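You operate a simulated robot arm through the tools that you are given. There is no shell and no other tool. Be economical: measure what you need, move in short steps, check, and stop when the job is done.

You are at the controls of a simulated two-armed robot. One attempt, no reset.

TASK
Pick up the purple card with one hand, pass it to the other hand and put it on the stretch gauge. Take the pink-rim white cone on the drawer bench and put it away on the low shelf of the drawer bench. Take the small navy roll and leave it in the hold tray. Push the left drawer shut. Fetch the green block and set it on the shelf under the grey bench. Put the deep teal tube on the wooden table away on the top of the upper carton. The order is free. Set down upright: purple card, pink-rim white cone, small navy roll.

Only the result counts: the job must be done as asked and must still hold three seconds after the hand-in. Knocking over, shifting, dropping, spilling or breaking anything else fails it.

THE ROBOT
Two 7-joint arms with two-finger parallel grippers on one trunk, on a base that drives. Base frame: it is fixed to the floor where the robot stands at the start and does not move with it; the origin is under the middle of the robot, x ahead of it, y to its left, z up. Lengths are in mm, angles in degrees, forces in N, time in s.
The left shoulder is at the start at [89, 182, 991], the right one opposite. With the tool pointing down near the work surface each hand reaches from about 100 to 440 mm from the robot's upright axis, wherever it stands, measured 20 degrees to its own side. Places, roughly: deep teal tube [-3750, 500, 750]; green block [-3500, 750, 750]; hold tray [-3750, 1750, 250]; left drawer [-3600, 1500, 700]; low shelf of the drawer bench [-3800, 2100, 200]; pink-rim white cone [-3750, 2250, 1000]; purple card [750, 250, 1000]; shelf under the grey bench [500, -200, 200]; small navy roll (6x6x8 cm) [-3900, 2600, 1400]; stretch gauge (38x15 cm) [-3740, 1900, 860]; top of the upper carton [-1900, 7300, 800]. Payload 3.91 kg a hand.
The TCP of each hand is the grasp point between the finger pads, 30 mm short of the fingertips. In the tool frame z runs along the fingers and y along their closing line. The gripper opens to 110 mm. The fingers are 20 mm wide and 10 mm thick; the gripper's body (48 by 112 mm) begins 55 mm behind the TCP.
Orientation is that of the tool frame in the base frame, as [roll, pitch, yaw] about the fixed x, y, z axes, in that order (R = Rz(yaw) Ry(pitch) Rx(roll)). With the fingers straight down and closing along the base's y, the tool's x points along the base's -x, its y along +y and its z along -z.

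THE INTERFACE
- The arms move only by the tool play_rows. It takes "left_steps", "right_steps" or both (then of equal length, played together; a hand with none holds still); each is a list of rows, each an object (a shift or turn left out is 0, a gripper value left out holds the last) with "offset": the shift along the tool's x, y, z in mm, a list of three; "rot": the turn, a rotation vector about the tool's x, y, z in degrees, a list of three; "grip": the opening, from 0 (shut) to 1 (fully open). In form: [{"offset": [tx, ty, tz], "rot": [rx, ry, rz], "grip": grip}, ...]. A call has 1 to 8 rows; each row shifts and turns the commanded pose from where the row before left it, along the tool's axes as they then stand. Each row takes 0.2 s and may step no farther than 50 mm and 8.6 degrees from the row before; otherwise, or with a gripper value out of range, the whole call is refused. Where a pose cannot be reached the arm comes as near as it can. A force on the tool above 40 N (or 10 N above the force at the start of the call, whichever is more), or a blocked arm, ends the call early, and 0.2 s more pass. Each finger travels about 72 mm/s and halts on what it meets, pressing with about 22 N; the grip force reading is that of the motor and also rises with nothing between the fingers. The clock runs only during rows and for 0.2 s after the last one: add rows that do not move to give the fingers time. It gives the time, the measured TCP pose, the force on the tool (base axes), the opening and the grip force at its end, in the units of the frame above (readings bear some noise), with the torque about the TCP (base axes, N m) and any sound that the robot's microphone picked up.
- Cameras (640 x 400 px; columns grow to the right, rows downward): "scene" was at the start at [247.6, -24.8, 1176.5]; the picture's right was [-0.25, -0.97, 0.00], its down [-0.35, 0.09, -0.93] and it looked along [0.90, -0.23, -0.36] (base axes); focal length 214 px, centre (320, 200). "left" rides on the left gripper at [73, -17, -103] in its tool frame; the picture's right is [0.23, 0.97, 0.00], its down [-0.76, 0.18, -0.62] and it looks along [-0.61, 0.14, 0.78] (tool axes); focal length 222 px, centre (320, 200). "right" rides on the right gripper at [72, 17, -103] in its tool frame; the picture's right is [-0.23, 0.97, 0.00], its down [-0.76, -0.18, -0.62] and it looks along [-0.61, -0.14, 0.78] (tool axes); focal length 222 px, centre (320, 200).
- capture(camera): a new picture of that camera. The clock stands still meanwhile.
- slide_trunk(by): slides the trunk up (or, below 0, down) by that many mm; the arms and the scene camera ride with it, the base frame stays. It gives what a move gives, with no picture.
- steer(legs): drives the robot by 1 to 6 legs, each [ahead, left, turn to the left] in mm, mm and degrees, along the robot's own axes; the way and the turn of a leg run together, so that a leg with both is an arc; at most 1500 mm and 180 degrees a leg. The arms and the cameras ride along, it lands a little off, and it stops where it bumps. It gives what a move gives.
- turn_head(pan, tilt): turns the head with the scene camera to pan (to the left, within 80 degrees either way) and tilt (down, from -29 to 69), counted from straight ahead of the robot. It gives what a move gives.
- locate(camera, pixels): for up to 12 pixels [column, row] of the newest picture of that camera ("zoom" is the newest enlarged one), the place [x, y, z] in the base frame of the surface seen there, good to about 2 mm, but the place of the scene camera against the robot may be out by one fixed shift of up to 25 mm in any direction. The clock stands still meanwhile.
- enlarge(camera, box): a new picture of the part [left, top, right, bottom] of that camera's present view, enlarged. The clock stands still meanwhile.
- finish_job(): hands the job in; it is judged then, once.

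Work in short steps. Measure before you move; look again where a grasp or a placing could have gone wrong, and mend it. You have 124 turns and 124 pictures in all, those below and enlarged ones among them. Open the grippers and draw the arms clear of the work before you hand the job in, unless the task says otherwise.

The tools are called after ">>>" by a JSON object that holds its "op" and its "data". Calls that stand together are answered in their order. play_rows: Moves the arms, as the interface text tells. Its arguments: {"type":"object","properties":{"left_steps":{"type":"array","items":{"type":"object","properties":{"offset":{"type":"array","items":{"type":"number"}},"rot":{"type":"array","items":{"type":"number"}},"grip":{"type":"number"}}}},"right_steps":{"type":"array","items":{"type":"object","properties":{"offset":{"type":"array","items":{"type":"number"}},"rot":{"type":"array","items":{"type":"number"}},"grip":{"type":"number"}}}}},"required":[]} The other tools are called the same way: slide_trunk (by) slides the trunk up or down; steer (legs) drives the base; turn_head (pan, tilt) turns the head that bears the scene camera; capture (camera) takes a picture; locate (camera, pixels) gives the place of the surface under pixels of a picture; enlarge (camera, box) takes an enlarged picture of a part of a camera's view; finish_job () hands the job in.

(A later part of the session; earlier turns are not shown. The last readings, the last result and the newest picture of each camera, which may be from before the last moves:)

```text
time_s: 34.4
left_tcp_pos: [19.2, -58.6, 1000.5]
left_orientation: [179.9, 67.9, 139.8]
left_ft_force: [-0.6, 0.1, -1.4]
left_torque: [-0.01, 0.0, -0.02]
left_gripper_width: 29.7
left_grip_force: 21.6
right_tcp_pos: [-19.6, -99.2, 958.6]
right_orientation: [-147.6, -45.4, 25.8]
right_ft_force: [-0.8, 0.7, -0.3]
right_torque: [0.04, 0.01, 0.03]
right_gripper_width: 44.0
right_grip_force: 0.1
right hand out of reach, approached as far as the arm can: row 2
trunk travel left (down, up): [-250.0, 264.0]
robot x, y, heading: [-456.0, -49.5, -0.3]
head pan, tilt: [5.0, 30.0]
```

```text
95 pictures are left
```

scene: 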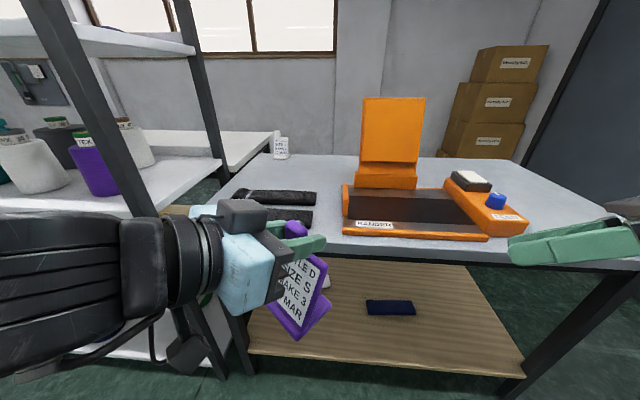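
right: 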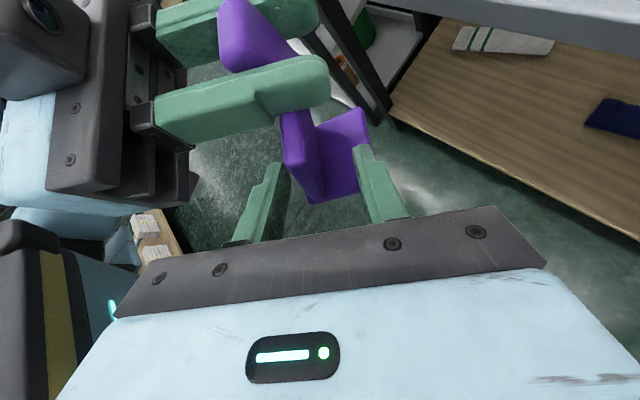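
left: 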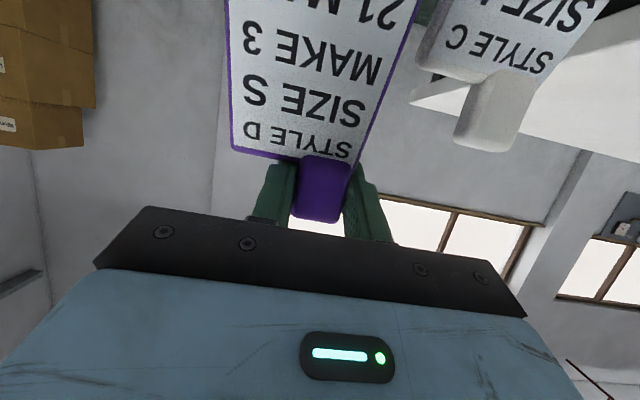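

Left hand moves freely. I bring the card the remaining ~23 mm into the open right fingers.

>>> {"op": "play_rows", "data": {"left_steps": [{"offset": [-3, 0, 7.4]}, {"offset": [-2.5, -10, 0]}, {"offset": [-2.5, -10, 0]}, {}]}}

>>> {"op": "capture", "data": {"camera": "right"}}

>>> {"op": "capture", "data": {"camera": "scene"}}

```text
time_s: 35.4
left_tcp_pos: [13.0, -79.4, 1005.7]
left_orientation: [179.9, 67.8, 139.7]
left_ft_force: [-0.1, 0.7, -1.9]
left_torque: [0.0, 0.0, -0.02]
left_gripper_width: 29.5
left_grip_force: 23.0
right_tcp_pos: [-19.3, -98.4, 959.7]
right_orientation: [-147.6, -45.2, 25.7]
right_ft_force: [-0.4, 0.4, -0.7]
right_torque: [0.01, 0.01, -0.02]
right_gripper_width: 43.9
right_grip_force: 0.2
trunk travel left (down, up): [-250.0, 264.0]
robot x, y, heading: [-455.1, -43.8, -0.2]
head pan, tilt: [5.0, 30.0]
```

```text
94 pictures are left
```

right: 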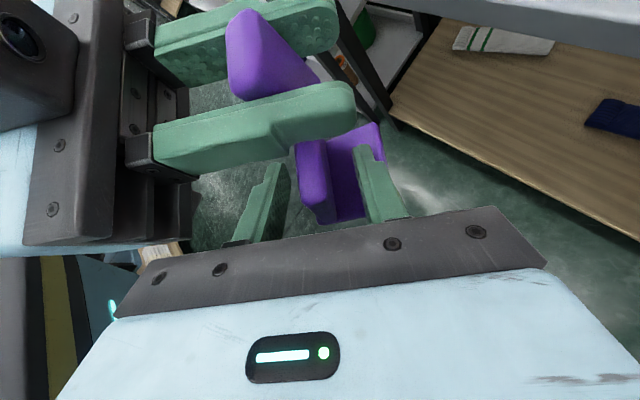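

```text
93 pictures are left
```

scene: 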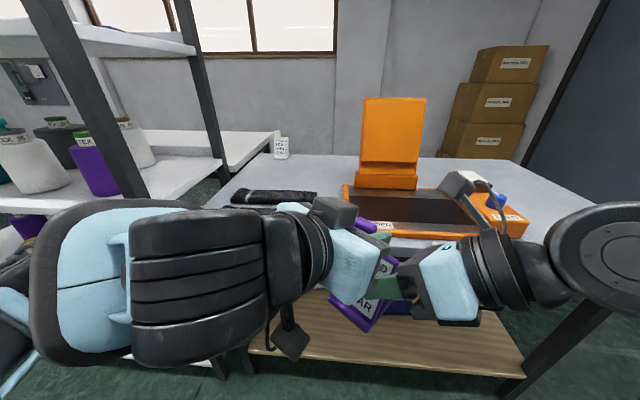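

The plate seems to be between the right fingers; enlarge to check the foot clearance.

>>> {"op": "enlarge", "data": {"camera": "right", "box": [220, 90, 420, 240]}}

>>> {"op": "locate", "data": {"camera": "right", "pixels": [[310, 165], [325, 165], [315, 200], [335, 160], [345, 190], [345, 215], [370, 155], [375, 175], [272, 180], [330, 205]]}}

```text
2.67 times, centred on (320, 165) of right
```

zoom: 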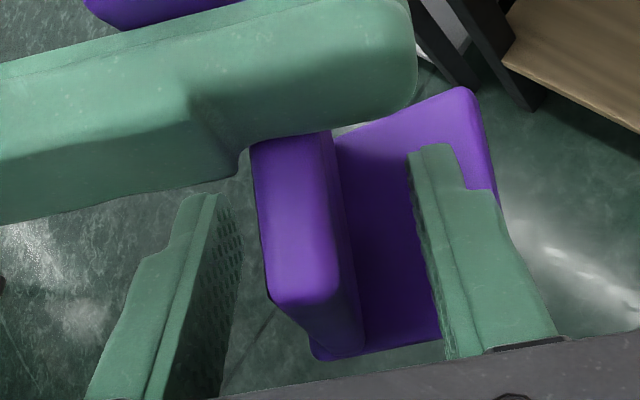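

```text
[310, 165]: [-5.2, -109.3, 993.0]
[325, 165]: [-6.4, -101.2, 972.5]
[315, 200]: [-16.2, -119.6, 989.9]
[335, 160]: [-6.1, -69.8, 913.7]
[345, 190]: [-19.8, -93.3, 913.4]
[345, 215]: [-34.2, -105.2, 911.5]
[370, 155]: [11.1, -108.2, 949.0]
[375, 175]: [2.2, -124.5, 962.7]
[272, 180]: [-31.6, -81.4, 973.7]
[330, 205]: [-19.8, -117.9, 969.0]
```

The fingers straddle the plate centrally, the foot lies ~35 mm below the tips. Close the right gripper.

>>> {"op": "play_rows", "data": {"right_steps": [{"grip": 0.05}, {}, {}, {}]}}

```text
time_s: 36.4
left_tcp_pos: [12.7, -79.3, 1006.3]
left_orientation: [179.9, 67.9, 139.8]
left_ft_force: [-1.9, 0.2, 0.3]
left_torque: [-0.61, -0.39, -0.15]
left_gripper_width: 29.5
left_grip_force: 21.5
right_tcp_pos: [-20.4, -98.9, 959.9]
right_orientation: [-147.6, -45.3, 25.7]
right_ft_force: [1.6, -0.4, -0.4]
right_torque: [0.61, 0.46, 0.12]
right_gripper_width: 12.1
right_grip_force: 21.8
trunk travel left (down, up): [-250.0, 264.0]
robot x, y, heading: [-457.6, -51.1, -0.3]
head pan, tilt: [5.0, 30.0]
```

Held by both (12.1 mm). I open the left hand modestly and withdraw it backwards.

>>> {"op": "play_rows", "data": {"left_steps": [{"grip": 0.42}, {}, {"offset": [0, 0, -20]}, {"offset": [0, 0, -30]}, {"offset": [-10, 20, -30]}, {"offset": [-10, 40, -10]}, {"offset": [0, 45, 0]}, {"offset": [0, 45, 0]}]}}

>>> {"op": "capture", "data": {"camera": "right"}}

```text
time_s: 38.2
left_tcp_pos: [53.4, 84.6, 1060.0]
left_orientation: [179.9, 67.9, 139.8]
left_ft_force: [0.4, -0.3, 0.0]
left_torque: [0.0, 0.01, -0.03]
left_gripper_width: 46.1
left_grip_force: 0.0
right_tcp_pos: [-19.0, -97.5, 960.0]
right_orientation: [-147.6, -45.3, 25.8]
right_ft_force: [0.3, -1.1, -0.3]
right_torque: [-0.01, 0.02, 0.03]
right_gripper_width: 11.7
right_grip_force: 22.0
trunk travel left (down, up): [-250.0, 264.0]
robot x, y, heading: [-456.0, -50.7, -0.0]
head pan, tilt: [5.0, 30.0]
```

```text
91 pictures are left
```

right: 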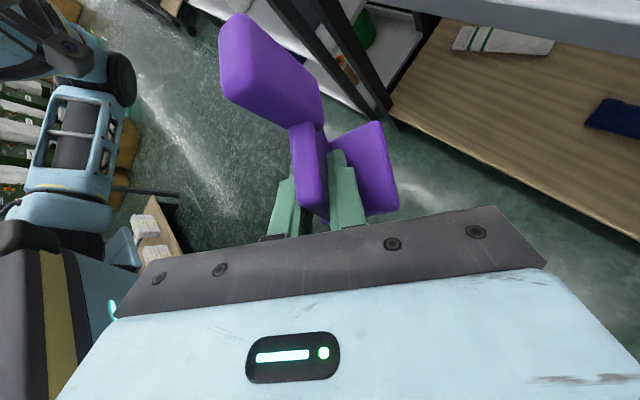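

Handover complete. Before driving I survey left and right sides for free floor.

>>> {"op": "turn_head", "data": {"pan": 80, "tilt": 20}}

>>> {"op": "capture", "data": {"camera": "scene"}}

>>> {"op": "locate", "data": {"camera": "scene", "pixels": [[20, 235], [150, 180], [70, 200], [165, 245], [130, 215], [20, 160], [180, 210], [250, 160], [310, 200], [260, 230], [370, 190], [220, 185]]}}

>>> {"op": "turn_head", "data": {"pan": -80, "tilt": 20}}

>>> {"op": "capture", "data": {"camera": "scene"}}

```text
time_s: 39.6
left_tcp_pos: [53.1, 83.7, 1059.8]
left_orientation: [180.0, 67.8, 139.8]
left_ft_force: [-0.5, 0.2, -0.6]
left_torque: [0.01, 0.02, 0.0]
left_gripper_width: 46.2
left_grip_force: 0.1
right_tcp_pos: [-19.8, -99.1, 960.0]
right_orientation: [-147.7, -45.3, 25.8]
right_ft_force: [0.1, -0.1, -0.1]
right_torque: [-0.01, -0.03, 0.01]
right_gripper_width: 11.9
right_grip_force: 21.8
trunk travel left (down, up): [-250.0, 264.0]
robot x, y, heading: [-455.5, -47.6, -0.2]
head pan, tilt: [80.0, 20.0]
```

```text
90 pictures are left
```

scene: 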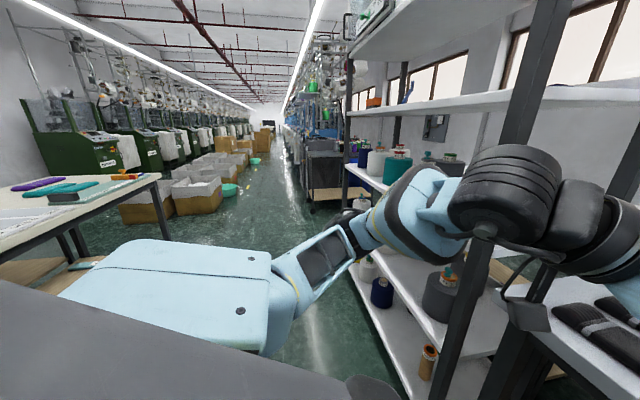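

```text
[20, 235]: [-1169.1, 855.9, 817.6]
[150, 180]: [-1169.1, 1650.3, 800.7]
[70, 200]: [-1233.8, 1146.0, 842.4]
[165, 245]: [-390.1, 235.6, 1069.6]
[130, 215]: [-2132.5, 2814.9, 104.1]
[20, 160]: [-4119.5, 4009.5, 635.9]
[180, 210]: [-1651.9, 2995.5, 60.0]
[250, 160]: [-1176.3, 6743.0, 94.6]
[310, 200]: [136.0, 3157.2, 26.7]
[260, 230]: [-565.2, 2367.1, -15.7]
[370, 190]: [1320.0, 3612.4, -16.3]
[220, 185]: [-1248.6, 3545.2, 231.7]
```

```text
time_s: 42.1
left_tcp_pos: [53.5, 83.3, 1060.7]
left_orientation: [179.8, 67.8, 139.8]
left_ft_force: [-1.0, -0.3, 0.3]
left_torque: [0.01, 0.0, -0.02]
left_gripper_width: 46.1
left_grip_force: 0.1
right_tcp_pos: [-19.8, -98.5, 958.7]
right_orientation: [-147.6, -45.2, 25.8]
right_ft_force: [1.4, -0.5, 0.1]
right_torque: [-0.03, 0.05, 0.0]
right_gripper_width: 11.7
right_grip_force: 22.4
trunk travel left (down, up): [-250.0, 264.0]
robot x, y, heading: [-453.1, -50.4, -0.4]
head pan, tilt: [-80.0, 20.0]
```

```text
89 pictures are left
```

scene: 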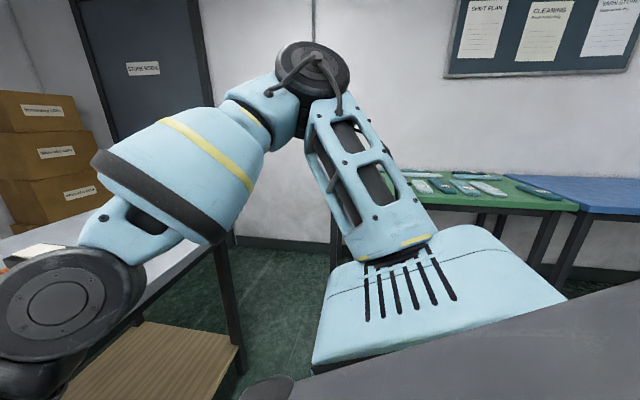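

There is a white table at x<-1170, y>850; the right side is clear for ~1 m. I turn clockwise by 180° in place and look ahead.

>>> {"op": "steer", "data": {"legs": [[0, 0, -90], [0, 0, -90]]}}

>>> {"op": "turn_head", "data": {"pan": 0, "tilt": 15}}

>>> {"op": "capture", "data": {"camera": "scene"}}

>>> {"op": "locate", "data": {"camera": "scene", "pixels": [[320, 200], [320, 230], [320, 260], [250, 200], [400, 200], [500, 200], [560, 250], [450, 220], [200, 220], [100, 220], [600, 200], [380, 250]]}}

```text
time_s: 50.1
left_tcp_pos: [-963.2, -182.0, 1059.8]
left_orientation: [179.8, 67.8, -40.1]
left_ft_force: [0.0, -0.3, -0.1]
left_torque: [0.02, -0.03, -0.05]
left_gripper_width: 46.0
left_grip_force: 0.1
right_tcp_pos: [-890.3, 0.4, 959.3]
right_orientation: [-147.6, -45.4, -154.2]
right_ft_force: [-0.5, 0.5, 0.2]
right_torque: [0.03, -0.06, 0.03]
right_gripper_width: 11.5
right_grip_force: 22.3
trunk travel left (down, up): [-250.0, 264.0]
robot x, y, heading: [-456.3, -48.9, 179.9]
head pan, tilt: [-80.0, 20.0]
```

```text
time_s: 51.7
left_tcp_pos: [-964.0, -181.6, 1060.8]
left_orientation: [179.9, 67.8, -40.2]
left_ft_force: [-1.0, 0.4, 0.1]
left_torque: [0.01, 0.01, -0.03]
left_gripper_width: 46.4
left_grip_force: 0.2
right_tcp_pos: [-890.8, -0.3, 958.9]
right_orientation: [-147.6, -45.3, -154.2]
right_ft_force: [-0.3, -0.1, 0.0]
right_torque: [0.01, -0.03, -0.03]
right_gripper_width: 11.8
right_grip_force: 21.9
trunk travel left (down, up): [-250.0, 264.0]
robot x, y, heading: [-454.0, -47.7, 179.4]
head pan, tilt: [0.0, 15.0]
```

```text
88 pictures are left
```

scene: 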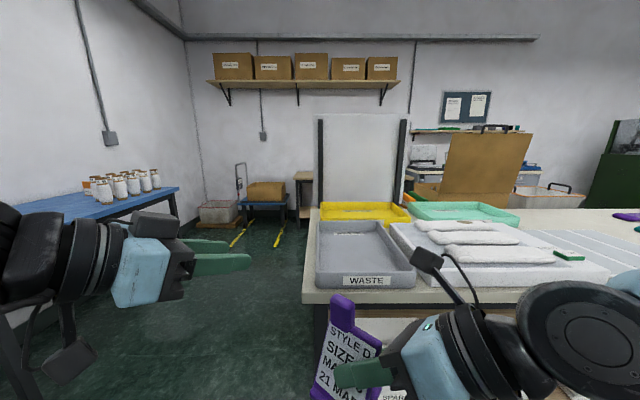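

```text
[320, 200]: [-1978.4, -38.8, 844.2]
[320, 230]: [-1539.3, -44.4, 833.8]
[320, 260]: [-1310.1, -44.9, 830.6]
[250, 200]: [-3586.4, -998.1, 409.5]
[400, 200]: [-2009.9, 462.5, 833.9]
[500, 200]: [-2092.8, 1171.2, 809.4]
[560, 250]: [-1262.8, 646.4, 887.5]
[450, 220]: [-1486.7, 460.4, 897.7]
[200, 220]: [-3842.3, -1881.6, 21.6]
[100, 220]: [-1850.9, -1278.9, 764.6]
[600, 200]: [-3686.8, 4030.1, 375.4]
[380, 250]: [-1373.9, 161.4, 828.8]
```

There is a corridor between the blue table (y≈-1200) and the white table (y≈-90). I sidestep to y≈-630 and drive ahead to x≈-2750.

>>> {"op": "steer", "data": {"legs": [[0, 580, 0], [1150, 0, 0], [1150, 0, 0]]}}

>>> {"op": "turn_head", "data": {"pan": -50, "tilt": 15}}

>>> {"op": "capture", "data": {"camera": "scene"}}

>>> {"op": "locate", "data": {"camera": "scene", "pixels": [[320, 200], [320, 230], [320, 260], [250, 200], [400, 200], [500, 200], [560, 250], [450, 220], [200, 220], [100, 220], [600, 200], [380, 250]]}}

```text
time_s: 68.1
left_tcp_pos: [-3266.0, -774.5, 1060.5]
left_orientation: [-180.0, 67.8, -39.1]
left_ft_force: [-1.1, -0.4, -0.3]
left_torque: [0.03, 0.0, -0.02]
left_gripper_width: 45.9
left_grip_force: 0.2
right_tcp_pos: [-3195.4, -589.9, 959.7]
right_orientation: [-147.6, -45.3, -153.1]
right_ft_force: [-0.1, -0.2, -0.4]
right_torque: [0.0, -0.04, -0.01]
right_gripper_width: 11.5
right_grip_force: 21.9
trunk travel left (down, up): [-250.0, 264.0]
robot x, y, heading: [-2756.0, -631.1, -179.1]
head pan, tilt: [0.0, 15.0]
```

```text
time_s: 69.3
left_tcp_pos: [-3264.2, -774.6, 1060.9]
left_orientation: [179.9, 67.8, -39.1]
left_ft_force: [0.3, -0.9, 0.0]
left_torque: [-0.01, -0.03, 0.02]
left_gripper_width: 46.3
left_grip_force: 0.1
right_tcp_pos: [-3195.5, -590.4, 958.9]
right_orientation: [-147.7, -45.4, -153.1]
right_ft_force: [0.6, 0.8, -0.3]
right_torque: [0.0, -0.03, 0.0]
right_gripper_width: 11.6
right_grip_force: 22.4
trunk travel left (down, up): [-250.0, 264.0]
robot x, y, heading: [-2762.1, -633.3, -179.2]
head pan, tilt: [-50.0, 15.0]
```

```text
87 pictures are left
```

scene: 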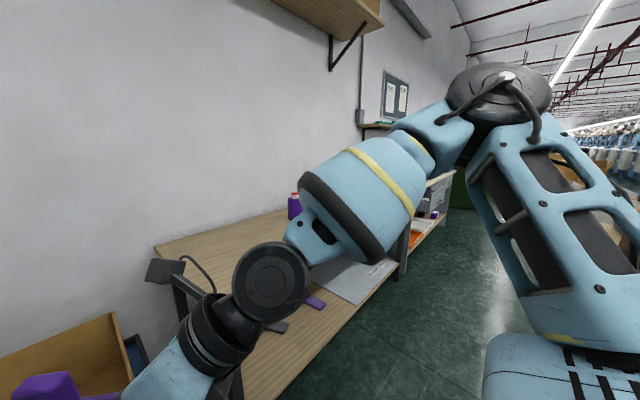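

```text
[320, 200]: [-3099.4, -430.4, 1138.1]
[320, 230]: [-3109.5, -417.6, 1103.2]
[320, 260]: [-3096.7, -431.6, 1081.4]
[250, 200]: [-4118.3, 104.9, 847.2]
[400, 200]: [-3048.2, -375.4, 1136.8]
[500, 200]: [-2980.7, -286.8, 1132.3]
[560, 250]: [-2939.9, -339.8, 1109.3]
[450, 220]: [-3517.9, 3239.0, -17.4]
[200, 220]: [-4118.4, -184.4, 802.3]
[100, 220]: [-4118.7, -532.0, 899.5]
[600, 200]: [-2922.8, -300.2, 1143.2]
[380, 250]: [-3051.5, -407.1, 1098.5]
```

The wooden table lies along the wall on the right. I slide right along the lane to y≈600 and look with the head ahead.

>>> {"op": "steer", "data": {"legs": [[-100, -1200, 0]]}}

>>> {"op": "turn_head", "data": {"pan": -20, "tilt": 15}}

>>> {"op": "capture", "data": {"camera": "scene"}}

>>> {"op": "locate", "data": {"camera": "scene", "pixels": [[320, 200], [320, 230], [320, 260], [250, 200], [400, 200], [500, 200], [560, 250], [450, 220], [200, 220], [100, 220], [600, 200], [380, 250]]}}

```text
time_s: 74.7
left_tcp_pos: [-3247.0, -286.8, 1054.2]
left_orientation: [-178.2, 67.8, -38.0]
left_ft_force: [-0.4, -0.1, -0.5]
left_torque: [-0.02, 0.02, 0.0]
left_gripper_width: 46.3
left_grip_force: 0.1
right_tcp_pos: [-3175.8, -101.3, 956.9]
right_orientation: [-147.8, -44.6, -153.5]
right_ft_force: [-0.4, -0.4, -0.6]
right_torque: [-0.02, 0.0, -0.05]
right_gripper_width: 11.7
right_grip_force: 22.3
trunk travel left (down, up): [-250.0, 264.0]
robot x, y, heading: [-2737.3, -137.1, -179.7]
head pan, tilt: [-50.0, 15.0]
stopped in leg 1: the robot was blocked; the commanded pose is now the measured one
```

```text
time_s: 75.6
left_tcp_pos: [-3247.6, -290.1, 1052.6]
left_orientation: [-177.8, 67.8, -37.2]
left_ft_force: [0.0, 0.3, -0.1]
left_torque: [-0.01, -0.03, 0.01]
left_gripper_width: 46.3
left_grip_force: 0.1
right_tcp_pos: [-3177.0, -105.5, 954.9]
right_orientation: [-148.1, -44.6, -153.1]
right_ft_force: [0.3, -0.5, 0.7]
right_torque: [0.0, 0.02, -0.01]
right_gripper_width: 11.4
right_grip_force: 21.7
trunk travel left (down, up): [-250.0, 264.0]
robot x, y, heading: [-2733.3, -138.0, -179.4]
head pan, tilt: [-20.0, 15.0]
```

```text
86 pictures are left
```

scene: 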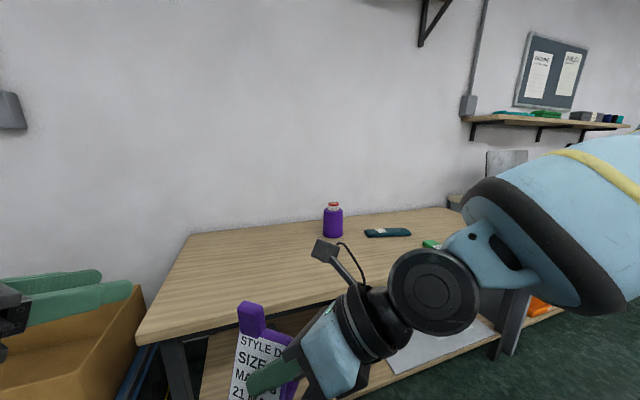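

```text
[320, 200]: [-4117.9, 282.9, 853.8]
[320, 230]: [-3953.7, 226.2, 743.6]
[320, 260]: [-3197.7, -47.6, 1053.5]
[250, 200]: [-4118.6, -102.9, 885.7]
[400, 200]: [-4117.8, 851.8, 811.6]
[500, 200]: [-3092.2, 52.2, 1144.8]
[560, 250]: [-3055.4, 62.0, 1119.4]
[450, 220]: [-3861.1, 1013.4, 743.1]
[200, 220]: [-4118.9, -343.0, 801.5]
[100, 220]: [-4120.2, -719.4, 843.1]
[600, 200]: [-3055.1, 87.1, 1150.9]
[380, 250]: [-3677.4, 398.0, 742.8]
```

Blocked, and slightly tilted. I back off a bit to the left and look to the right side for the obstacle.

>>> {"op": "steer", "data": {"legs": [[0, 60, 0]]}}

>>> {"op": "turn_head", "data": {"pan": -80, "tilt": 40}}

>>> {"op": "capture", "data": {"camera": "scene"}}

>>> {"op": "capture", "data": {"camera": "right"}}

```text
time_s: 76.8
left_tcp_pos: [-3237.5, -336.4, 1060.0]
left_orientation: [-179.9, 67.8, -39.3]
left_ft_force: [-0.3, -0.2, -0.7]
left_torque: [0.01, 0.0, 0.01]
left_gripper_width: 46.1
left_grip_force: 0.1
right_tcp_pos: [-3166.5, -152.5, 959.2]
right_orientation: [-147.7, -45.2, -153.5]
right_ft_force: [0.1, 0.3, 0.0]
right_torque: [0.05, -0.02, 0.02]
right_gripper_width: 11.2
right_grip_force: 21.7
trunk travel left (down, up): [-250.0, 264.0]
robot x, y, heading: [-2731.0, -194.6, -179.3]
head pan, tilt: [-20.0, 15.0]
```

```text
time_s: 78.1
left_tcp_pos: [-3236.7, -335.6, 1059.7]
left_orientation: [-179.9, 67.8, -39.3]
left_ft_force: [-0.2, -0.4, -0.1]
left_torque: [0.01, 0.01, 0.01]
left_gripper_width: 46.3
left_grip_force: 0.0
right_tcp_pos: [-3167.7, -152.1, 958.2]
right_orientation: [-147.5, -45.1, -153.6]
right_ft_force: [0.7, -0.2, 0.3]
right_torque: [0.05, 0.02, 0.03]
right_gripper_width: 11.7
right_grip_force: 22.1
trunk travel left (down, up): [-250.0, 264.0]
robot x, y, heading: [-2732.3, -193.5, -179.5]
head pan, tilt: [-80.0, 40.0]
```

```text
85 pictures are left
```

scene: 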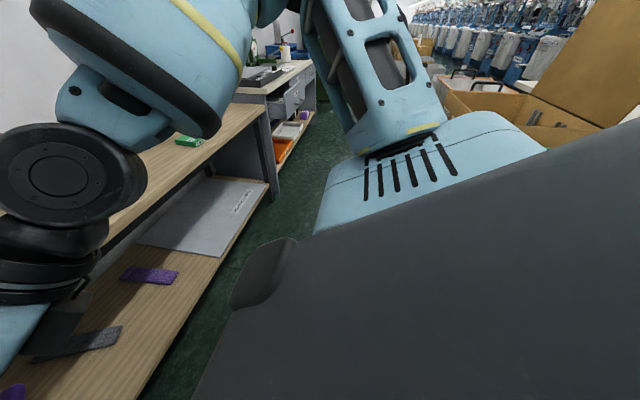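

```text
84 pictures are left
```

right: 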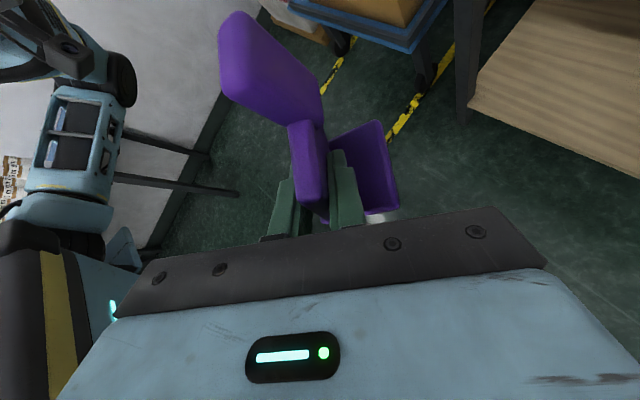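

There is a large open box on the right-rear. I locate its edges and the free lane.

>>> {"op": "locate", "data": {"camera": "scene", "pixels": [[450, 100], [470, 110], [540, 125], [600, 125], [500, 90], [600, 30], [300, 130], [320, 150], [270, 180], [440, 85], [265, 130], [625, 115]]}}

>>> {"op": "enlarge", "data": {"camera": "scene", "box": [400, 0, 640, 150]}}

```text
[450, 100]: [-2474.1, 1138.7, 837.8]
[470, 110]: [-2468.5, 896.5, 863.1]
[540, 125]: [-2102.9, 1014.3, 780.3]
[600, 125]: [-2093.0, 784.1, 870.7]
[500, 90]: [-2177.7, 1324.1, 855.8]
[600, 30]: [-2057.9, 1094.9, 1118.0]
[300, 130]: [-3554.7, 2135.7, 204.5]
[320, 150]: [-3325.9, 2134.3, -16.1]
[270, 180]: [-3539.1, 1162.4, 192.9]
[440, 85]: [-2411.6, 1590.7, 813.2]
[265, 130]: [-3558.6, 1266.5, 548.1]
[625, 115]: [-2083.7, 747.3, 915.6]
```

```text
2.67 times, centred on (520, 75) of scene
```

zoom: 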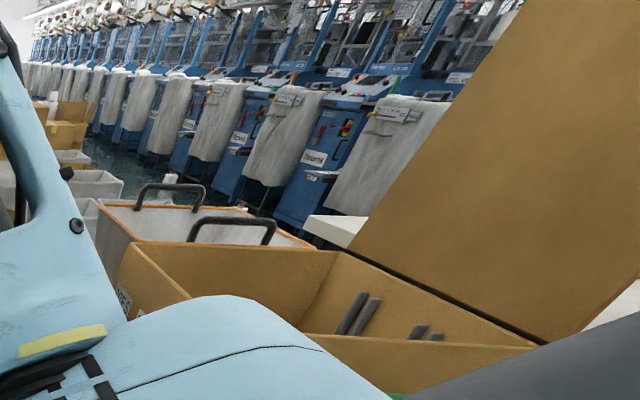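

The lane runs between the box (x≈-2475) and the bench fronts (x≈-3540). I move to its middle, x≈-3005, then slide right to y≈1450.

>>> {"op": "steer", "data": {"legs": [[275, 0, 0], [0, -800, 0], [0, -850, 0]]}}

>>> {"op": "turn_head", "data": {"pan": -35, "tilt": 25}}

>>> {"op": "capture", "data": {"camera": "scene"}}

```text
time_s: 94.5
left_tcp_pos: [-3541.7, 1309.5, 1060.7]
left_orientation: [-180.0, 67.9, -38.6]
left_ft_force: [-0.4, 1.0, 0.8]
left_torque: [-0.05, -0.03, 0.0]
left_gripper_width: 46.2
left_grip_force: 0.1
right_tcp_pos: [-3474.8, 1492.3, 959.0]
right_orientation: [-147.5, -45.1, -152.6]
right_ft_force: [0.2, 0.0, 0.6]
right_torque: [0.01, 0.0, -0.03]
right_gripper_width: 11.8
right_grip_force: 21.9
trunk travel left (down, up): [-250.0, 264.0]
robot x, y, heading: [-3035.7, 1457.2, -179.0]
head pan, tilt: [-80.0, 40.0]
```

```text
time_s: 95.7
left_tcp_pos: [-3541.5, 1308.8, 1060.2]
left_orientation: [180.0, 67.8, -38.6]
left_ft_force: [-0.1, 0.4, 0.2]
left_torque: [0.03, 0.0, -0.03]
left_gripper_width: 46.2
left_grip_force: 0.1
right_tcp_pos: [-3474.1, 1493.3, 959.1]
right_orientation: [-147.5, -45.3, -152.7]
right_ft_force: [0.1, 1.2, -0.3]
right_torque: [0.02, -0.01, 0.01]
right_gripper_width: 11.6
right_grip_force: 21.8
trunk travel left (down, up): [-250.0, 264.0]
robot x, y, heading: [-3036.2, 1454.5, -178.6]
head pan, tilt: [-35.0, 25.0]
```

```text
82 pictures are left
```

scene: 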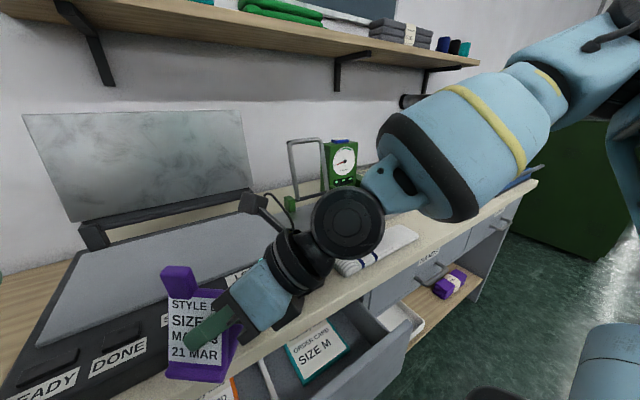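

The drawer bench comes into view (open drawer at (340,360), dial at (342,160), rolls on the top shelf at (450,45)). I slide right 420 more, correcting heading, and look ahead.

>>> {"op": "steer", "data": {"legs": [[-60, -420, -1.4]]}}

>>> {"op": "turn_head", "data": {"pan": -8, "tilt": 28}}

>>> {"op": "capture", "data": {"camera": "scene"}}

>>> {"op": "turn_head", "data": {"pan": 35, "tilt": 28}}

>>> {"op": "capture", "data": {"camera": "scene"}}

```text
time_s: 99.9
left_tcp_pos: [-3490.4, 1742.5, 1060.7]
left_orientation: [179.9, 67.9, -40.6]
left_ft_force: [-0.4, -0.7, -0.3]
left_torque: [0.04, 0.03, 0.0]
left_gripper_width: 46.3
left_grip_force: 0.1
right_tcp_pos: [-3416.1, 1924.6, 959.3]
right_orientation: [-147.4, -45.1, -154.7]
right_ft_force: [-0.1, -0.4, -0.1]
right_torque: [-0.01, -0.04, 0.02]
right_gripper_width: 11.7
right_grip_force: 22.1
trunk travel left (down, up): [-250.0, 264.0]
robot x, y, heading: [-2980.1, 1870.3, 179.3]
head pan, tilt: [-35.0, 25.0]
```

```text
time_s: 100.8
left_tcp_pos: [-3490.6, 1742.0, 1059.3]
left_orientation: [-179.9, 67.9, -40.7]
left_ft_force: [0.1, -1.2, -0.2]
left_torque: [-0.03, -0.03, 0.0]
left_gripper_width: 46.1
left_grip_force: 0.1
right_tcp_pos: [-3415.2, 1924.1, 959.5]
right_orientation: [-147.6, -45.2, -154.8]
right_ft_force: [0.1, 0.6, -0.3]
right_torque: [-0.02, 0.0, 0.03]
right_gripper_width: 11.5
right_grip_force: 21.9
trunk travel left (down, up): [-250.0, 264.0]
robot x, y, heading: [-2980.5, 1869.3, 179.3]
head pan, tilt: [-8.0, 28.0]
```

```text
81 pictures are left
```

scene: 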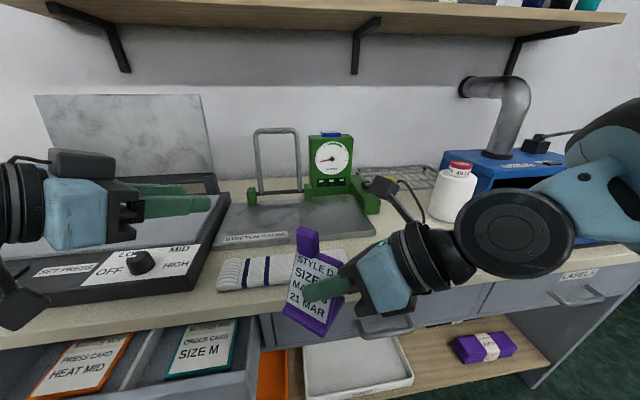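

```text
time_s: 101.9
left_tcp_pos: [-3489.1, 1742.7, 1060.3]
left_orientation: [180.0, 67.8, -40.6]
left_ft_force: [-0.4, -0.5, -0.4]
left_torque: [0.01, 0.01, 0.04]
left_gripper_width: 46.1
left_grip_force: 0.0
right_tcp_pos: [-3415.7, 1924.2, 958.8]
right_orientation: [-147.6, -45.2, -154.8]
right_ft_force: [0.2, -0.3, 0.0]
right_torque: [0.05, 0.01, 0.02]
right_gripper_width: 11.7
right_grip_force: 21.6
trunk travel left (down, up): [-250.0, 264.0]
robot x, y, heading: [-2981.0, 1870.9, 179.3]
head pan, tilt: [35.0, 28.0]
```

```text
80 pictures are left
```

scene: 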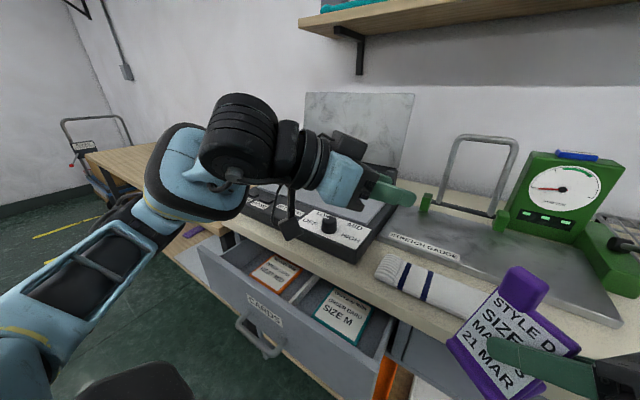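

The gauge plate is at (490,255) in this view. I locate its corners, the drawer and related points.

>>> {"op": "locate", "data": {"camera": "scene", "pixels": [[395, 232], [610, 322], [470, 225], [560, 270], [500, 270], [440, 215], [490, 228], [380, 275], [600, 290], [430, 285], [240, 320], [400, 260]]}}

>>> {"op": "turn_head", "data": {"pan": -5, "tilt": 35}}

>>> {"op": "capture", "data": {"camera": "scene"}}

```text
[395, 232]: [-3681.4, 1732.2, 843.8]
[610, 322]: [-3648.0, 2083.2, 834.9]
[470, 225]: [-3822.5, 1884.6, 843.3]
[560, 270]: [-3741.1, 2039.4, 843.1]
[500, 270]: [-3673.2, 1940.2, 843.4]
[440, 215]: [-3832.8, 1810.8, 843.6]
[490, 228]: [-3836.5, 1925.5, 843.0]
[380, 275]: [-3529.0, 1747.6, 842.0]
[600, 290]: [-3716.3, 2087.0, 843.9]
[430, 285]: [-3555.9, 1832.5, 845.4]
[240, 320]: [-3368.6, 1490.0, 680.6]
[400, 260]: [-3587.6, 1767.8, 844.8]
```

```text
time_s: 102.9
left_tcp_pos: [-3489.0, 1743.4, 1059.2]
left_orientation: [-180.0, 67.8, -40.6]
left_ft_force: [0.3, -0.5, 0.1]
left_torque: [0.0, -0.01, 0.0]
left_gripper_width: 46.5
left_grip_force: 0.1
right_tcp_pos: [-3416.4, 1924.7, 958.7]
right_orientation: [-147.5, -45.3, -154.8]
right_ft_force: [1.5, 0.1, 0.3]
right_torque: [0.0, -0.02, 0.01]
right_gripper_width: 11.7
right_grip_force: 21.6
trunk travel left (down, up): [-250.0, 264.0]
robot x, y, heading: [-2985.7, 1868.5, 179.2]
head pan, tilt: [-5.0, 35.0]
```

```text
79 pictures are left
```

scene: 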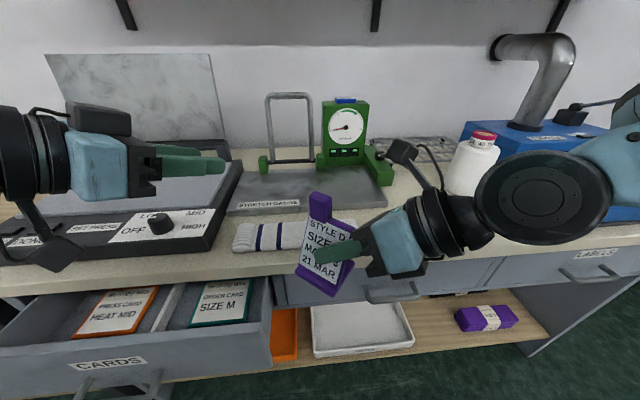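

I locate drawer front, handle and bench edges for pushing it shut first (it would obstruct moving closer).

>>> {"op": "locate", "data": {"camera": "scene", "pixels": [[60, 355], [200, 335], [265, 315], [120, 395], [150, 345], [30, 375], [120, 275], [255, 262], [280, 262], [400, 262], [268, 350], [110, 362]]}}

>>> {"op": "turn_head", "data": {"pan": 40, "tilt": 45}}

>>> {"op": "capture", "data": {"camera": "scene"}}

>>> {"op": "locate", "data": {"camera": "scene", "pixels": [[200, 190], [250, 230], [300, 260], [240, 260], [280, 310], [220, 230], [180, 200], [350, 300], [380, 290], [200, 240]]}}

```text
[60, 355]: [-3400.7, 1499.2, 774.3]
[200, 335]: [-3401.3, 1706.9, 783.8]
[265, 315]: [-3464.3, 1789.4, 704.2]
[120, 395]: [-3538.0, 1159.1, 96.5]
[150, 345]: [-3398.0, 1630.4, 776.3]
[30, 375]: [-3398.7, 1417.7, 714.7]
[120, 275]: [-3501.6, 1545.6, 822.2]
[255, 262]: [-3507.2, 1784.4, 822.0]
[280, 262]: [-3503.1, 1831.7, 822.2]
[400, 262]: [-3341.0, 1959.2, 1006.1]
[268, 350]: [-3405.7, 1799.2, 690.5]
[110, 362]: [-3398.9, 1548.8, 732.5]
```

```text
time_s: 104.1
left_tcp_pos: [-3489.4, 1742.2, 1059.4]
left_orientation: [-180.0, 67.8, -40.5]
left_ft_force: [0.3, -0.1, 0.0]
left_torque: [0.04, 0.02, -0.04]
left_gripper_width: 46.2
left_grip_force: 0.1
right_tcp_pos: [-3415.8, 1924.4, 958.5]
right_orientation: [-147.5, -45.2, -154.7]
right_ft_force: [0.2, -1.3, 0.0]
right_torque: [-0.01, 0.0, 0.0]
right_gripper_width: 11.6
right_grip_force: 21.4
trunk travel left (down, up): [-250.0, 264.0]
robot x, y, heading: [-2980.8, 1872.8, 179.4]
head pan, tilt: [40.0, 45.0]
```

```text
78 pictures are left
```

scene: 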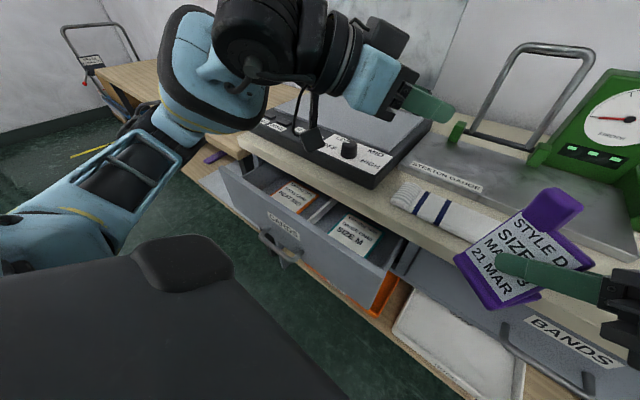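

```text
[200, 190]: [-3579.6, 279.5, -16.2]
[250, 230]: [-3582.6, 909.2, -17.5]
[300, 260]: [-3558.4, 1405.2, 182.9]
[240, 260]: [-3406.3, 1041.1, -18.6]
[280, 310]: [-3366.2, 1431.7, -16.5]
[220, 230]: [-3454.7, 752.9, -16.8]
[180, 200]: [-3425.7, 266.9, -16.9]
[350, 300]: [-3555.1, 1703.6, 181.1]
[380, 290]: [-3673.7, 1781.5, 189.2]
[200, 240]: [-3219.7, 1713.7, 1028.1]
```

Scene z reads ~17 mm low (floor at -17). The open drawer's face is at x≈-3400, y≈1400–1800, z≈710–790. I back away a little and left, then bring the closed left hand low, pointing straight ahead at the face.

>>> {"op": "steer", "data": {"legs": [[-130, 130, 0.6]]}}

>>> {"op": "play_rows", "data": {"left_steps": [{"offset": [34.6, 2.75, 10.8], "rot": [-7.4, 0, -3], "grip": 0}, {"offset": [34.6, 2.75, 10.8], "rot": [-7.4, 0, -3]}, {"offset": [34.6, 2.75, 10.8], "rot": [-7.4, 0, -3]}, {"offset": [34.6, 2.75, 10.8], "rot": [-7.4, 0, -3]}, {"offset": [34.6, 2.75, 10.8], "rot": [-7.4, 0, -3]}, {"offset": [34.6, 2.75, 10.8]}, {"offset": [34.6, 2.75, 10.8]}, {"offset": [34.6, 2.75, 10.8]}]}}

>>> {"op": "capture", "data": {"camera": "scene"}}

>>> {"op": "capture", "data": {"camera": "left"}}

```text
time_s: 105.8
left_tcp_pos: [-3359.1, 1603.7, 1059.2]
left_orientation: [180.0, 67.8, -39.8]
left_ft_force: [-0.4, 0.1, -0.5]
left_torque: [-0.02, -0.01, -0.02]
left_gripper_width: 46.1
left_grip_force: 0.1
right_tcp_pos: [-3288.5, 1787.7, 959.8]
right_orientation: [-147.6, -45.2, -153.9]
right_ft_force: [-0.9, -0.2, -0.5]
right_torque: [0.02, 0.0, -0.01]
right_gripper_width: 11.4
right_grip_force: 21.4
trunk travel left (down, up): [-250.0, 264.0]
robot x, y, heading: [-2852.6, 1736.6, -179.7]
head pan, tilt: [40.0, 45.0]
```

```text
time_s: 107.7
left_tcp_pos: [-3344.2, 1597.4, 783.8]
left_orientation: [179.6, 67.7, 0.1]
left_ft_force: [-0.4, -0.8, -0.4]
left_torque: [0.0, -0.02, -0.03]
left_gripper_width: 0.2
left_grip_force: 21.9
left hand out of reach, approached as far as the arm can: row 3, 8
right_tcp_pos: [-3290.1, 1786.8, 958.4]
right_orientation: [-147.5, -45.3, -154.0]
right_ft_force: [0.0, -0.4, -0.5]
right_torque: [-0.01, 0.0, 0.03]
right_gripper_width: 11.8
right_grip_force: 22.2
trunk travel left (down, up): [-250.0, 264.0]
robot x, y, heading: [-2850.6, 1740.6, -179.9]
head pan, tilt: [40.0, 45.0]
```

```text
77 pictures are left
```

scene: 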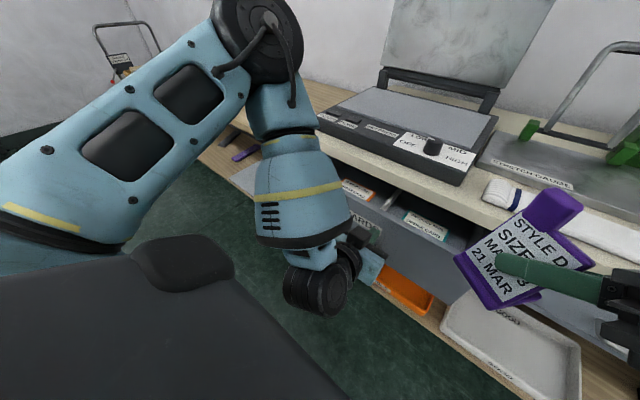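

```text
76 pictures are left
```

left: 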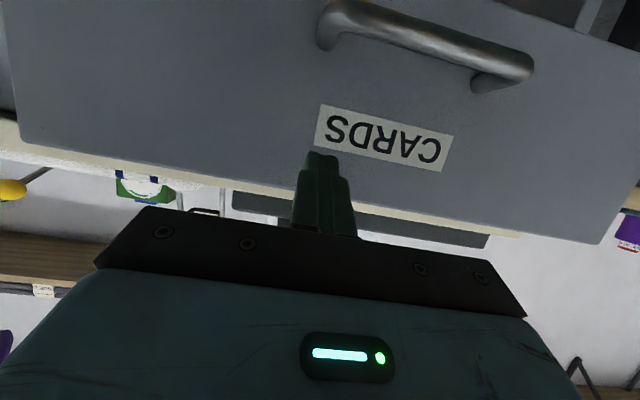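

The hand faces the drawer, slightly right of the label. I locate face, label, handle and the edge behind.

>>> {"op": "locate", "data": {"camera": "left", "pixels": [[385, 138], [300, 100], [430, 60], [200, 100], [550, 150], [300, 200], [430, 30], [380, 210], [30, 60], [620, 130], [260, 192]]}}

```text
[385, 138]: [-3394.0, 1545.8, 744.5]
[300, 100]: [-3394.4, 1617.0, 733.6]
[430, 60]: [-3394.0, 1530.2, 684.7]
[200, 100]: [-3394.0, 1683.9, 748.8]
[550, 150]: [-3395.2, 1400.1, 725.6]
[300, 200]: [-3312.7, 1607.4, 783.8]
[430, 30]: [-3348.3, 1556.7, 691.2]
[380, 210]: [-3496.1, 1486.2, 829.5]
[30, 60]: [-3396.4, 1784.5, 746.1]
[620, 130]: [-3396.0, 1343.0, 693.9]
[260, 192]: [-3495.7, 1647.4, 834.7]
```

Face at x=-3394, spanning y≈1343–1790. I centre the hand at y≈1562 and push forward in 18 mm rows, relying on the force stop at the end.

>>> {"op": "play_rows", "data": {"left_steps": [{"offset": [11, 36, 4.6]}, {"offset": [-6.8, 0, 16.7]}, {"offset": [-6.8, 0, 16.7]}, {"offset": [-6.8, 0, 16.7]}, {"offset": [-6.8, 0, 16.7]}, {"offset": [-6.8, 0, 16.7]}, {"offset": [-6.8, 0, 16.7]}, {}]}}

>>> {"op": "capture", "data": {"camera": "left"}}

```text
time_s: 109.5
left_tcp_pos: [-3451.2, 1600.1, 787.6]
left_orientation: [179.8, 67.7, -0.1]
left_ft_force: [0.3, 0.0, 0.3]
left_torque: [0.0, 0.01, -0.01]
left_gripper_width: 0.0
left_grip_force: 21.9
left hand out of reach, approached as far as the arm can: row 1, 5
right_tcp_pos: [-3288.5, 1787.6, 959.3]
right_orientation: [-147.5, -45.2, -153.9]
right_ft_force: [-0.1, 0.0, 0.9]
right_torque: [0.01, -0.03, -0.02]
right_gripper_width: 11.8
right_grip_force: 21.9
trunk travel left (down, up): [-250.0, 264.0]
robot x, y, heading: [-2851.1, 1740.0, -179.7]
head pan, tilt: [40.0, 45.0]
```

```text
75 pictures are left
```

left: 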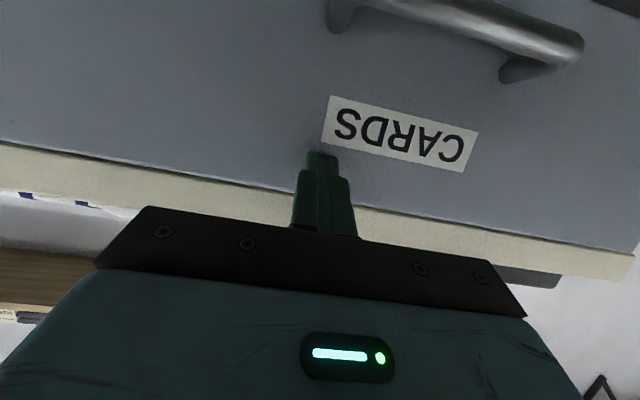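

The drawer has moved to about x=-3480. I continue pushing in smaller rows.

>>> {"op": "play_rows", "data": {"left_steps": [{"offset": [-3, 0, 9.5]}, {"offset": [-3, 0, 9.5]}, {"offset": [-3, 0, 9.5]}, {"offset": [-3, 0, 9.5]}, {}]}}

>>> {"op": "capture", "data": {"camera": "left"}}

>>> {"op": "locate", "data": {"camera": "left", "pixels": [[400, 140], [200, 100], [150, 165], [420, 215], [100, 80], [480, 100]]}}

```text
time_s: 110.7
left_tcp_pos: [-3491.3, 1600.8, 782.7]
left_orientation: [179.7, 67.7, -0.2]
left_ft_force: [-0.3, -0.3, -0.1]
left_torque: [0.01, 0.04, -0.02]
left_gripper_width: 0.1
left_grip_force: 22.1
right_tcp_pos: [-3288.4, 1787.9, 958.8]
right_orientation: [-147.4, -45.3, -153.9]
right_ft_force: [-0.8, -0.7, -0.2]
right_torque: [0.02, 0.03, 0.01]
right_gripper_width: 11.6
right_grip_force: 21.9
trunk travel left (down, up): [-250.0, 264.0]
robot x, y, heading: [-2856.2, 1741.8, -179.7]
head pan, tilt: [40.0, 45.0]
```

```text
74 pictures are left
```

left: 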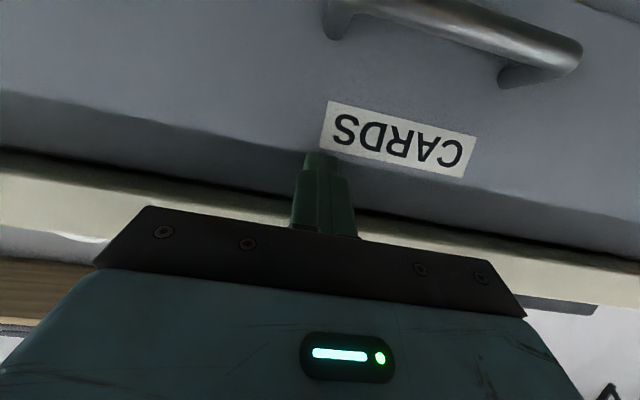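

```text
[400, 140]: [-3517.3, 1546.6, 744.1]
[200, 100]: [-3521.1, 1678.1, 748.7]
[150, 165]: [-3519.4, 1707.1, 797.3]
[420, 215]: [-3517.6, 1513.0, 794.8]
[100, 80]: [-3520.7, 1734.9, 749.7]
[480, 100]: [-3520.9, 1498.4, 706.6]
```

Face is now at -3519, under the overhang. Keep pushing until it stops.

>>> {"op": "play_rows", "data": {"left_steps": [{"offset": [-2.3, 0, 9.6]}, {"offset": [-3, 0, 9.5]}, {"offset": [-3, 0, 9.5]}, {"offset": [-3, 0, 9.5]}, {"offset": [-3, 0, 9.5]}, {"offset": [-3, 0, 9.5]}, {"offset": [-3, 0, 9.5]}, {}]}}

>>> {"op": "capture", "data": {"camera": "left"}}

>>> {"op": "locate", "data": {"camera": "left", "pixels": [[400, 140], [200, 100], [150, 165], [420, 215], [100, 80], [480, 100]]}}

```text
time_s: 111.2
left_tcp_pos: [-3496.2, 1601.1, 779.6]
left_orientation: [179.9, 67.2, -0.3]
left_ft_force: [6.2, 1.4, 0.4]
left_torque: [-0.05, 0.16, 0.08]
left_gripper_width: 0.0
left_grip_force: 22.3
right_tcp_pos: [-3283.9, 1787.3, 959.4]
right_orientation: [-147.6, -45.3, -153.7]
right_ft_force: [0.2, 0.0, -0.2]
right_torque: [0.03, -0.02, -0.04]
right_gripper_width: 11.6
right_grip_force: 21.8
trunk travel left (down, up): [-250.0, 264.0]
robot x, y, heading: [-2854.1, 1741.7, -179.6]
head pan, tilt: [40.0, 45.0]
stopped in row 2 (left hand): the force on the tool passed its limit at 50 N (the readings are from after the stop); the commanded pose is now the measured one
```

```text
73 pictures are left
```

left: 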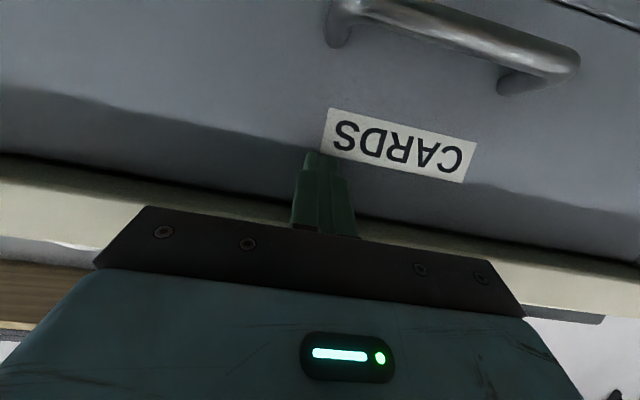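

```text
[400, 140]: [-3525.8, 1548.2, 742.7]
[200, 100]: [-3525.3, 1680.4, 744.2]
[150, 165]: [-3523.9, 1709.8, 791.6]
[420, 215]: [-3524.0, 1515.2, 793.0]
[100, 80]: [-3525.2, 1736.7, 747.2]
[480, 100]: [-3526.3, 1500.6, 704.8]
```

The drawer stopped hard at x≈-3525: shut. I withdraw the left hand back and up.

>>> {"op": "play_rows", "data": {"left_steps": [{"offset": [15, 0, -37]}, {"offset": [15, 0, -37]}, {"offset": [15, 0, -37]}, {"offset": [-46, 0, -18.7]}, {"offset": [-46, 0, -18.7]}, {"offset": [-46, 0, -18.7]}, {"offset": [-46, 0, -18.7]}, {"offset": [-46, 0, -18.7]}]}}

>>> {"op": "turn_head", "data": {"pan": -5, "tilt": 40}}

>>> {"op": "steer", "data": {"legs": [[410, -78, 0]]}}

>>> {"op": "capture", "data": {"camera": "scene"}}

>>> {"op": "capture", "data": {"camera": "right"}}

```text
time_s: 113.0
left_tcp_pos: [-3382.8, 1601.8, 1027.8]
left_orientation: [179.6, 67.1, -0.3]
left_ft_force: [0.3, 0.2, 0.2]
left_torque: [0.0, -0.05, 0.02]
left_gripper_width: 0.0
left_grip_force: 21.6
right_tcp_pos: [-3287.9, 1786.1, 958.2]
right_orientation: [-147.5, -45.2, -153.8]
right_ft_force: [-0.2, -1.1, -1.1]
right_torque: [-0.01, -0.01, 0.0]
right_gripper_width: 11.6
right_grip_force: 22.1
trunk travel left (down, up): [-250.0, 264.0]
robot x, y, heading: [-2846.9, 1739.5, -179.7]
head pan, tilt: [40.0, 45.0]
```

```text
time_s: 114.1
left_tcp_pos: [-3383.9, 1603.1, 1028.3]
left_orientation: [179.7, 67.1, -0.1]
left_ft_force: [-1.3, -0.9, 0.5]
left_torque: [-0.02, 0.0, -0.01]
left_gripper_width: 0.0
left_grip_force: 22.5
right_tcp_pos: [-3288.0, 1786.3, 959.0]
right_orientation: [-147.5, -45.3, -153.9]
right_ft_force: [-0.2, -0.1, -1.2]
right_torque: [0.01, 0.0, 0.0]
right_gripper_width: 11.5
right_grip_force: 21.6
trunk travel left (down, up): [-250.0, 264.0]
robot x, y, heading: [-2849.3, 1742.0, -179.6]
head pan, tilt: [-5.0, 40.0]
```

```text
time_s: 116.6
left_tcp_pos: [-3783.2, 1677.0, 1027.9]
left_orientation: [179.7, 67.3, -0.3]
left_ft_force: [-1.1, -0.6, -0.1]
left_torque: [0.0, -0.02, 0.02]
left_gripper_width: 0.0
left_grip_force: 21.7
right_tcp_pos: [-3689.2, 1862.0, 958.2]
right_orientation: [-147.4, -45.3, -153.9]
right_ft_force: [-0.7, 0.0, -1.4]
right_torque: [0.01, 0.01, 0.03]
right_gripper_width: 11.7
right_grip_force: 22.3
trunk travel left (down, up): [-250.0, 264.0]
robot x, y, heading: [-3255.0, 1815.6, -179.9]
head pan, tilt: [-5.0, 40.0]
```

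```text
72 pictures are left
```

scene: 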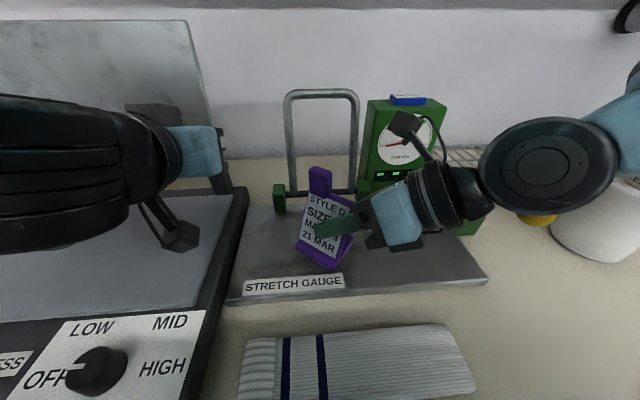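

```text
71 pictures are left
```

right: 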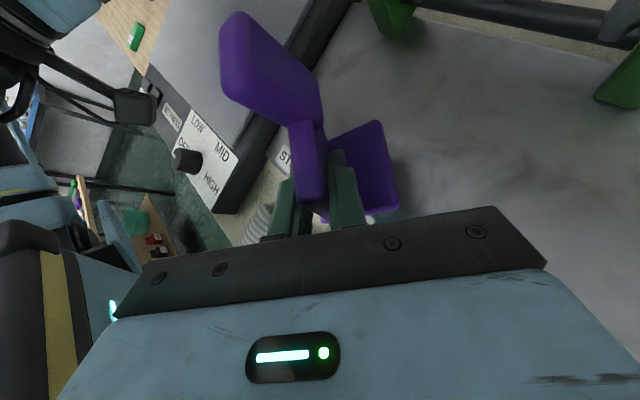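

I measure the plate height, its edges, and the card's foot with the right camera.

>>> {"op": "locate", "data": {"camera": "right", "pixels": [[430, 150], [500, 120], [560, 230], [375, 170], [365, 140], [385, 200], [335, 90], [290, 130], [310, 150], [392, 30], [600, 95], [330, 160]]}}

>>> {"op": "locate", "data": {"camera": "scene", "pixels": [[232, 298], [485, 280], [360, 270], [275, 210], [245, 240], [440, 270], [320, 265], [300, 290], [180, 335]]}}

```text
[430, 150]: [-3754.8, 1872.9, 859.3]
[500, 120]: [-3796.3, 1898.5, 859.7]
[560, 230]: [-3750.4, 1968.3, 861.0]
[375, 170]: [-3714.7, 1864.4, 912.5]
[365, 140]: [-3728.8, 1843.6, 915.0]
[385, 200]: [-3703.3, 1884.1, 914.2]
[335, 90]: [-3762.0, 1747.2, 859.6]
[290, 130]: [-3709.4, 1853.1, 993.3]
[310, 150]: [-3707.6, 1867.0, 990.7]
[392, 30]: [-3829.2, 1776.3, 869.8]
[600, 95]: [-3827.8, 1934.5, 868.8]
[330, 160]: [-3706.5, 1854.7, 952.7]
```

```text
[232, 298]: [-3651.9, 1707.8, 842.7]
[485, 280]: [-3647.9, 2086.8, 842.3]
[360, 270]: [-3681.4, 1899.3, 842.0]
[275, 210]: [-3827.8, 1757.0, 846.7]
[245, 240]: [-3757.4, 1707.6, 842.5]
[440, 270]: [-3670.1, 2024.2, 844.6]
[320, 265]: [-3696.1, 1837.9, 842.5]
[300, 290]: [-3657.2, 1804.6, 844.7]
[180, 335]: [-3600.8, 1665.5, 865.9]
```

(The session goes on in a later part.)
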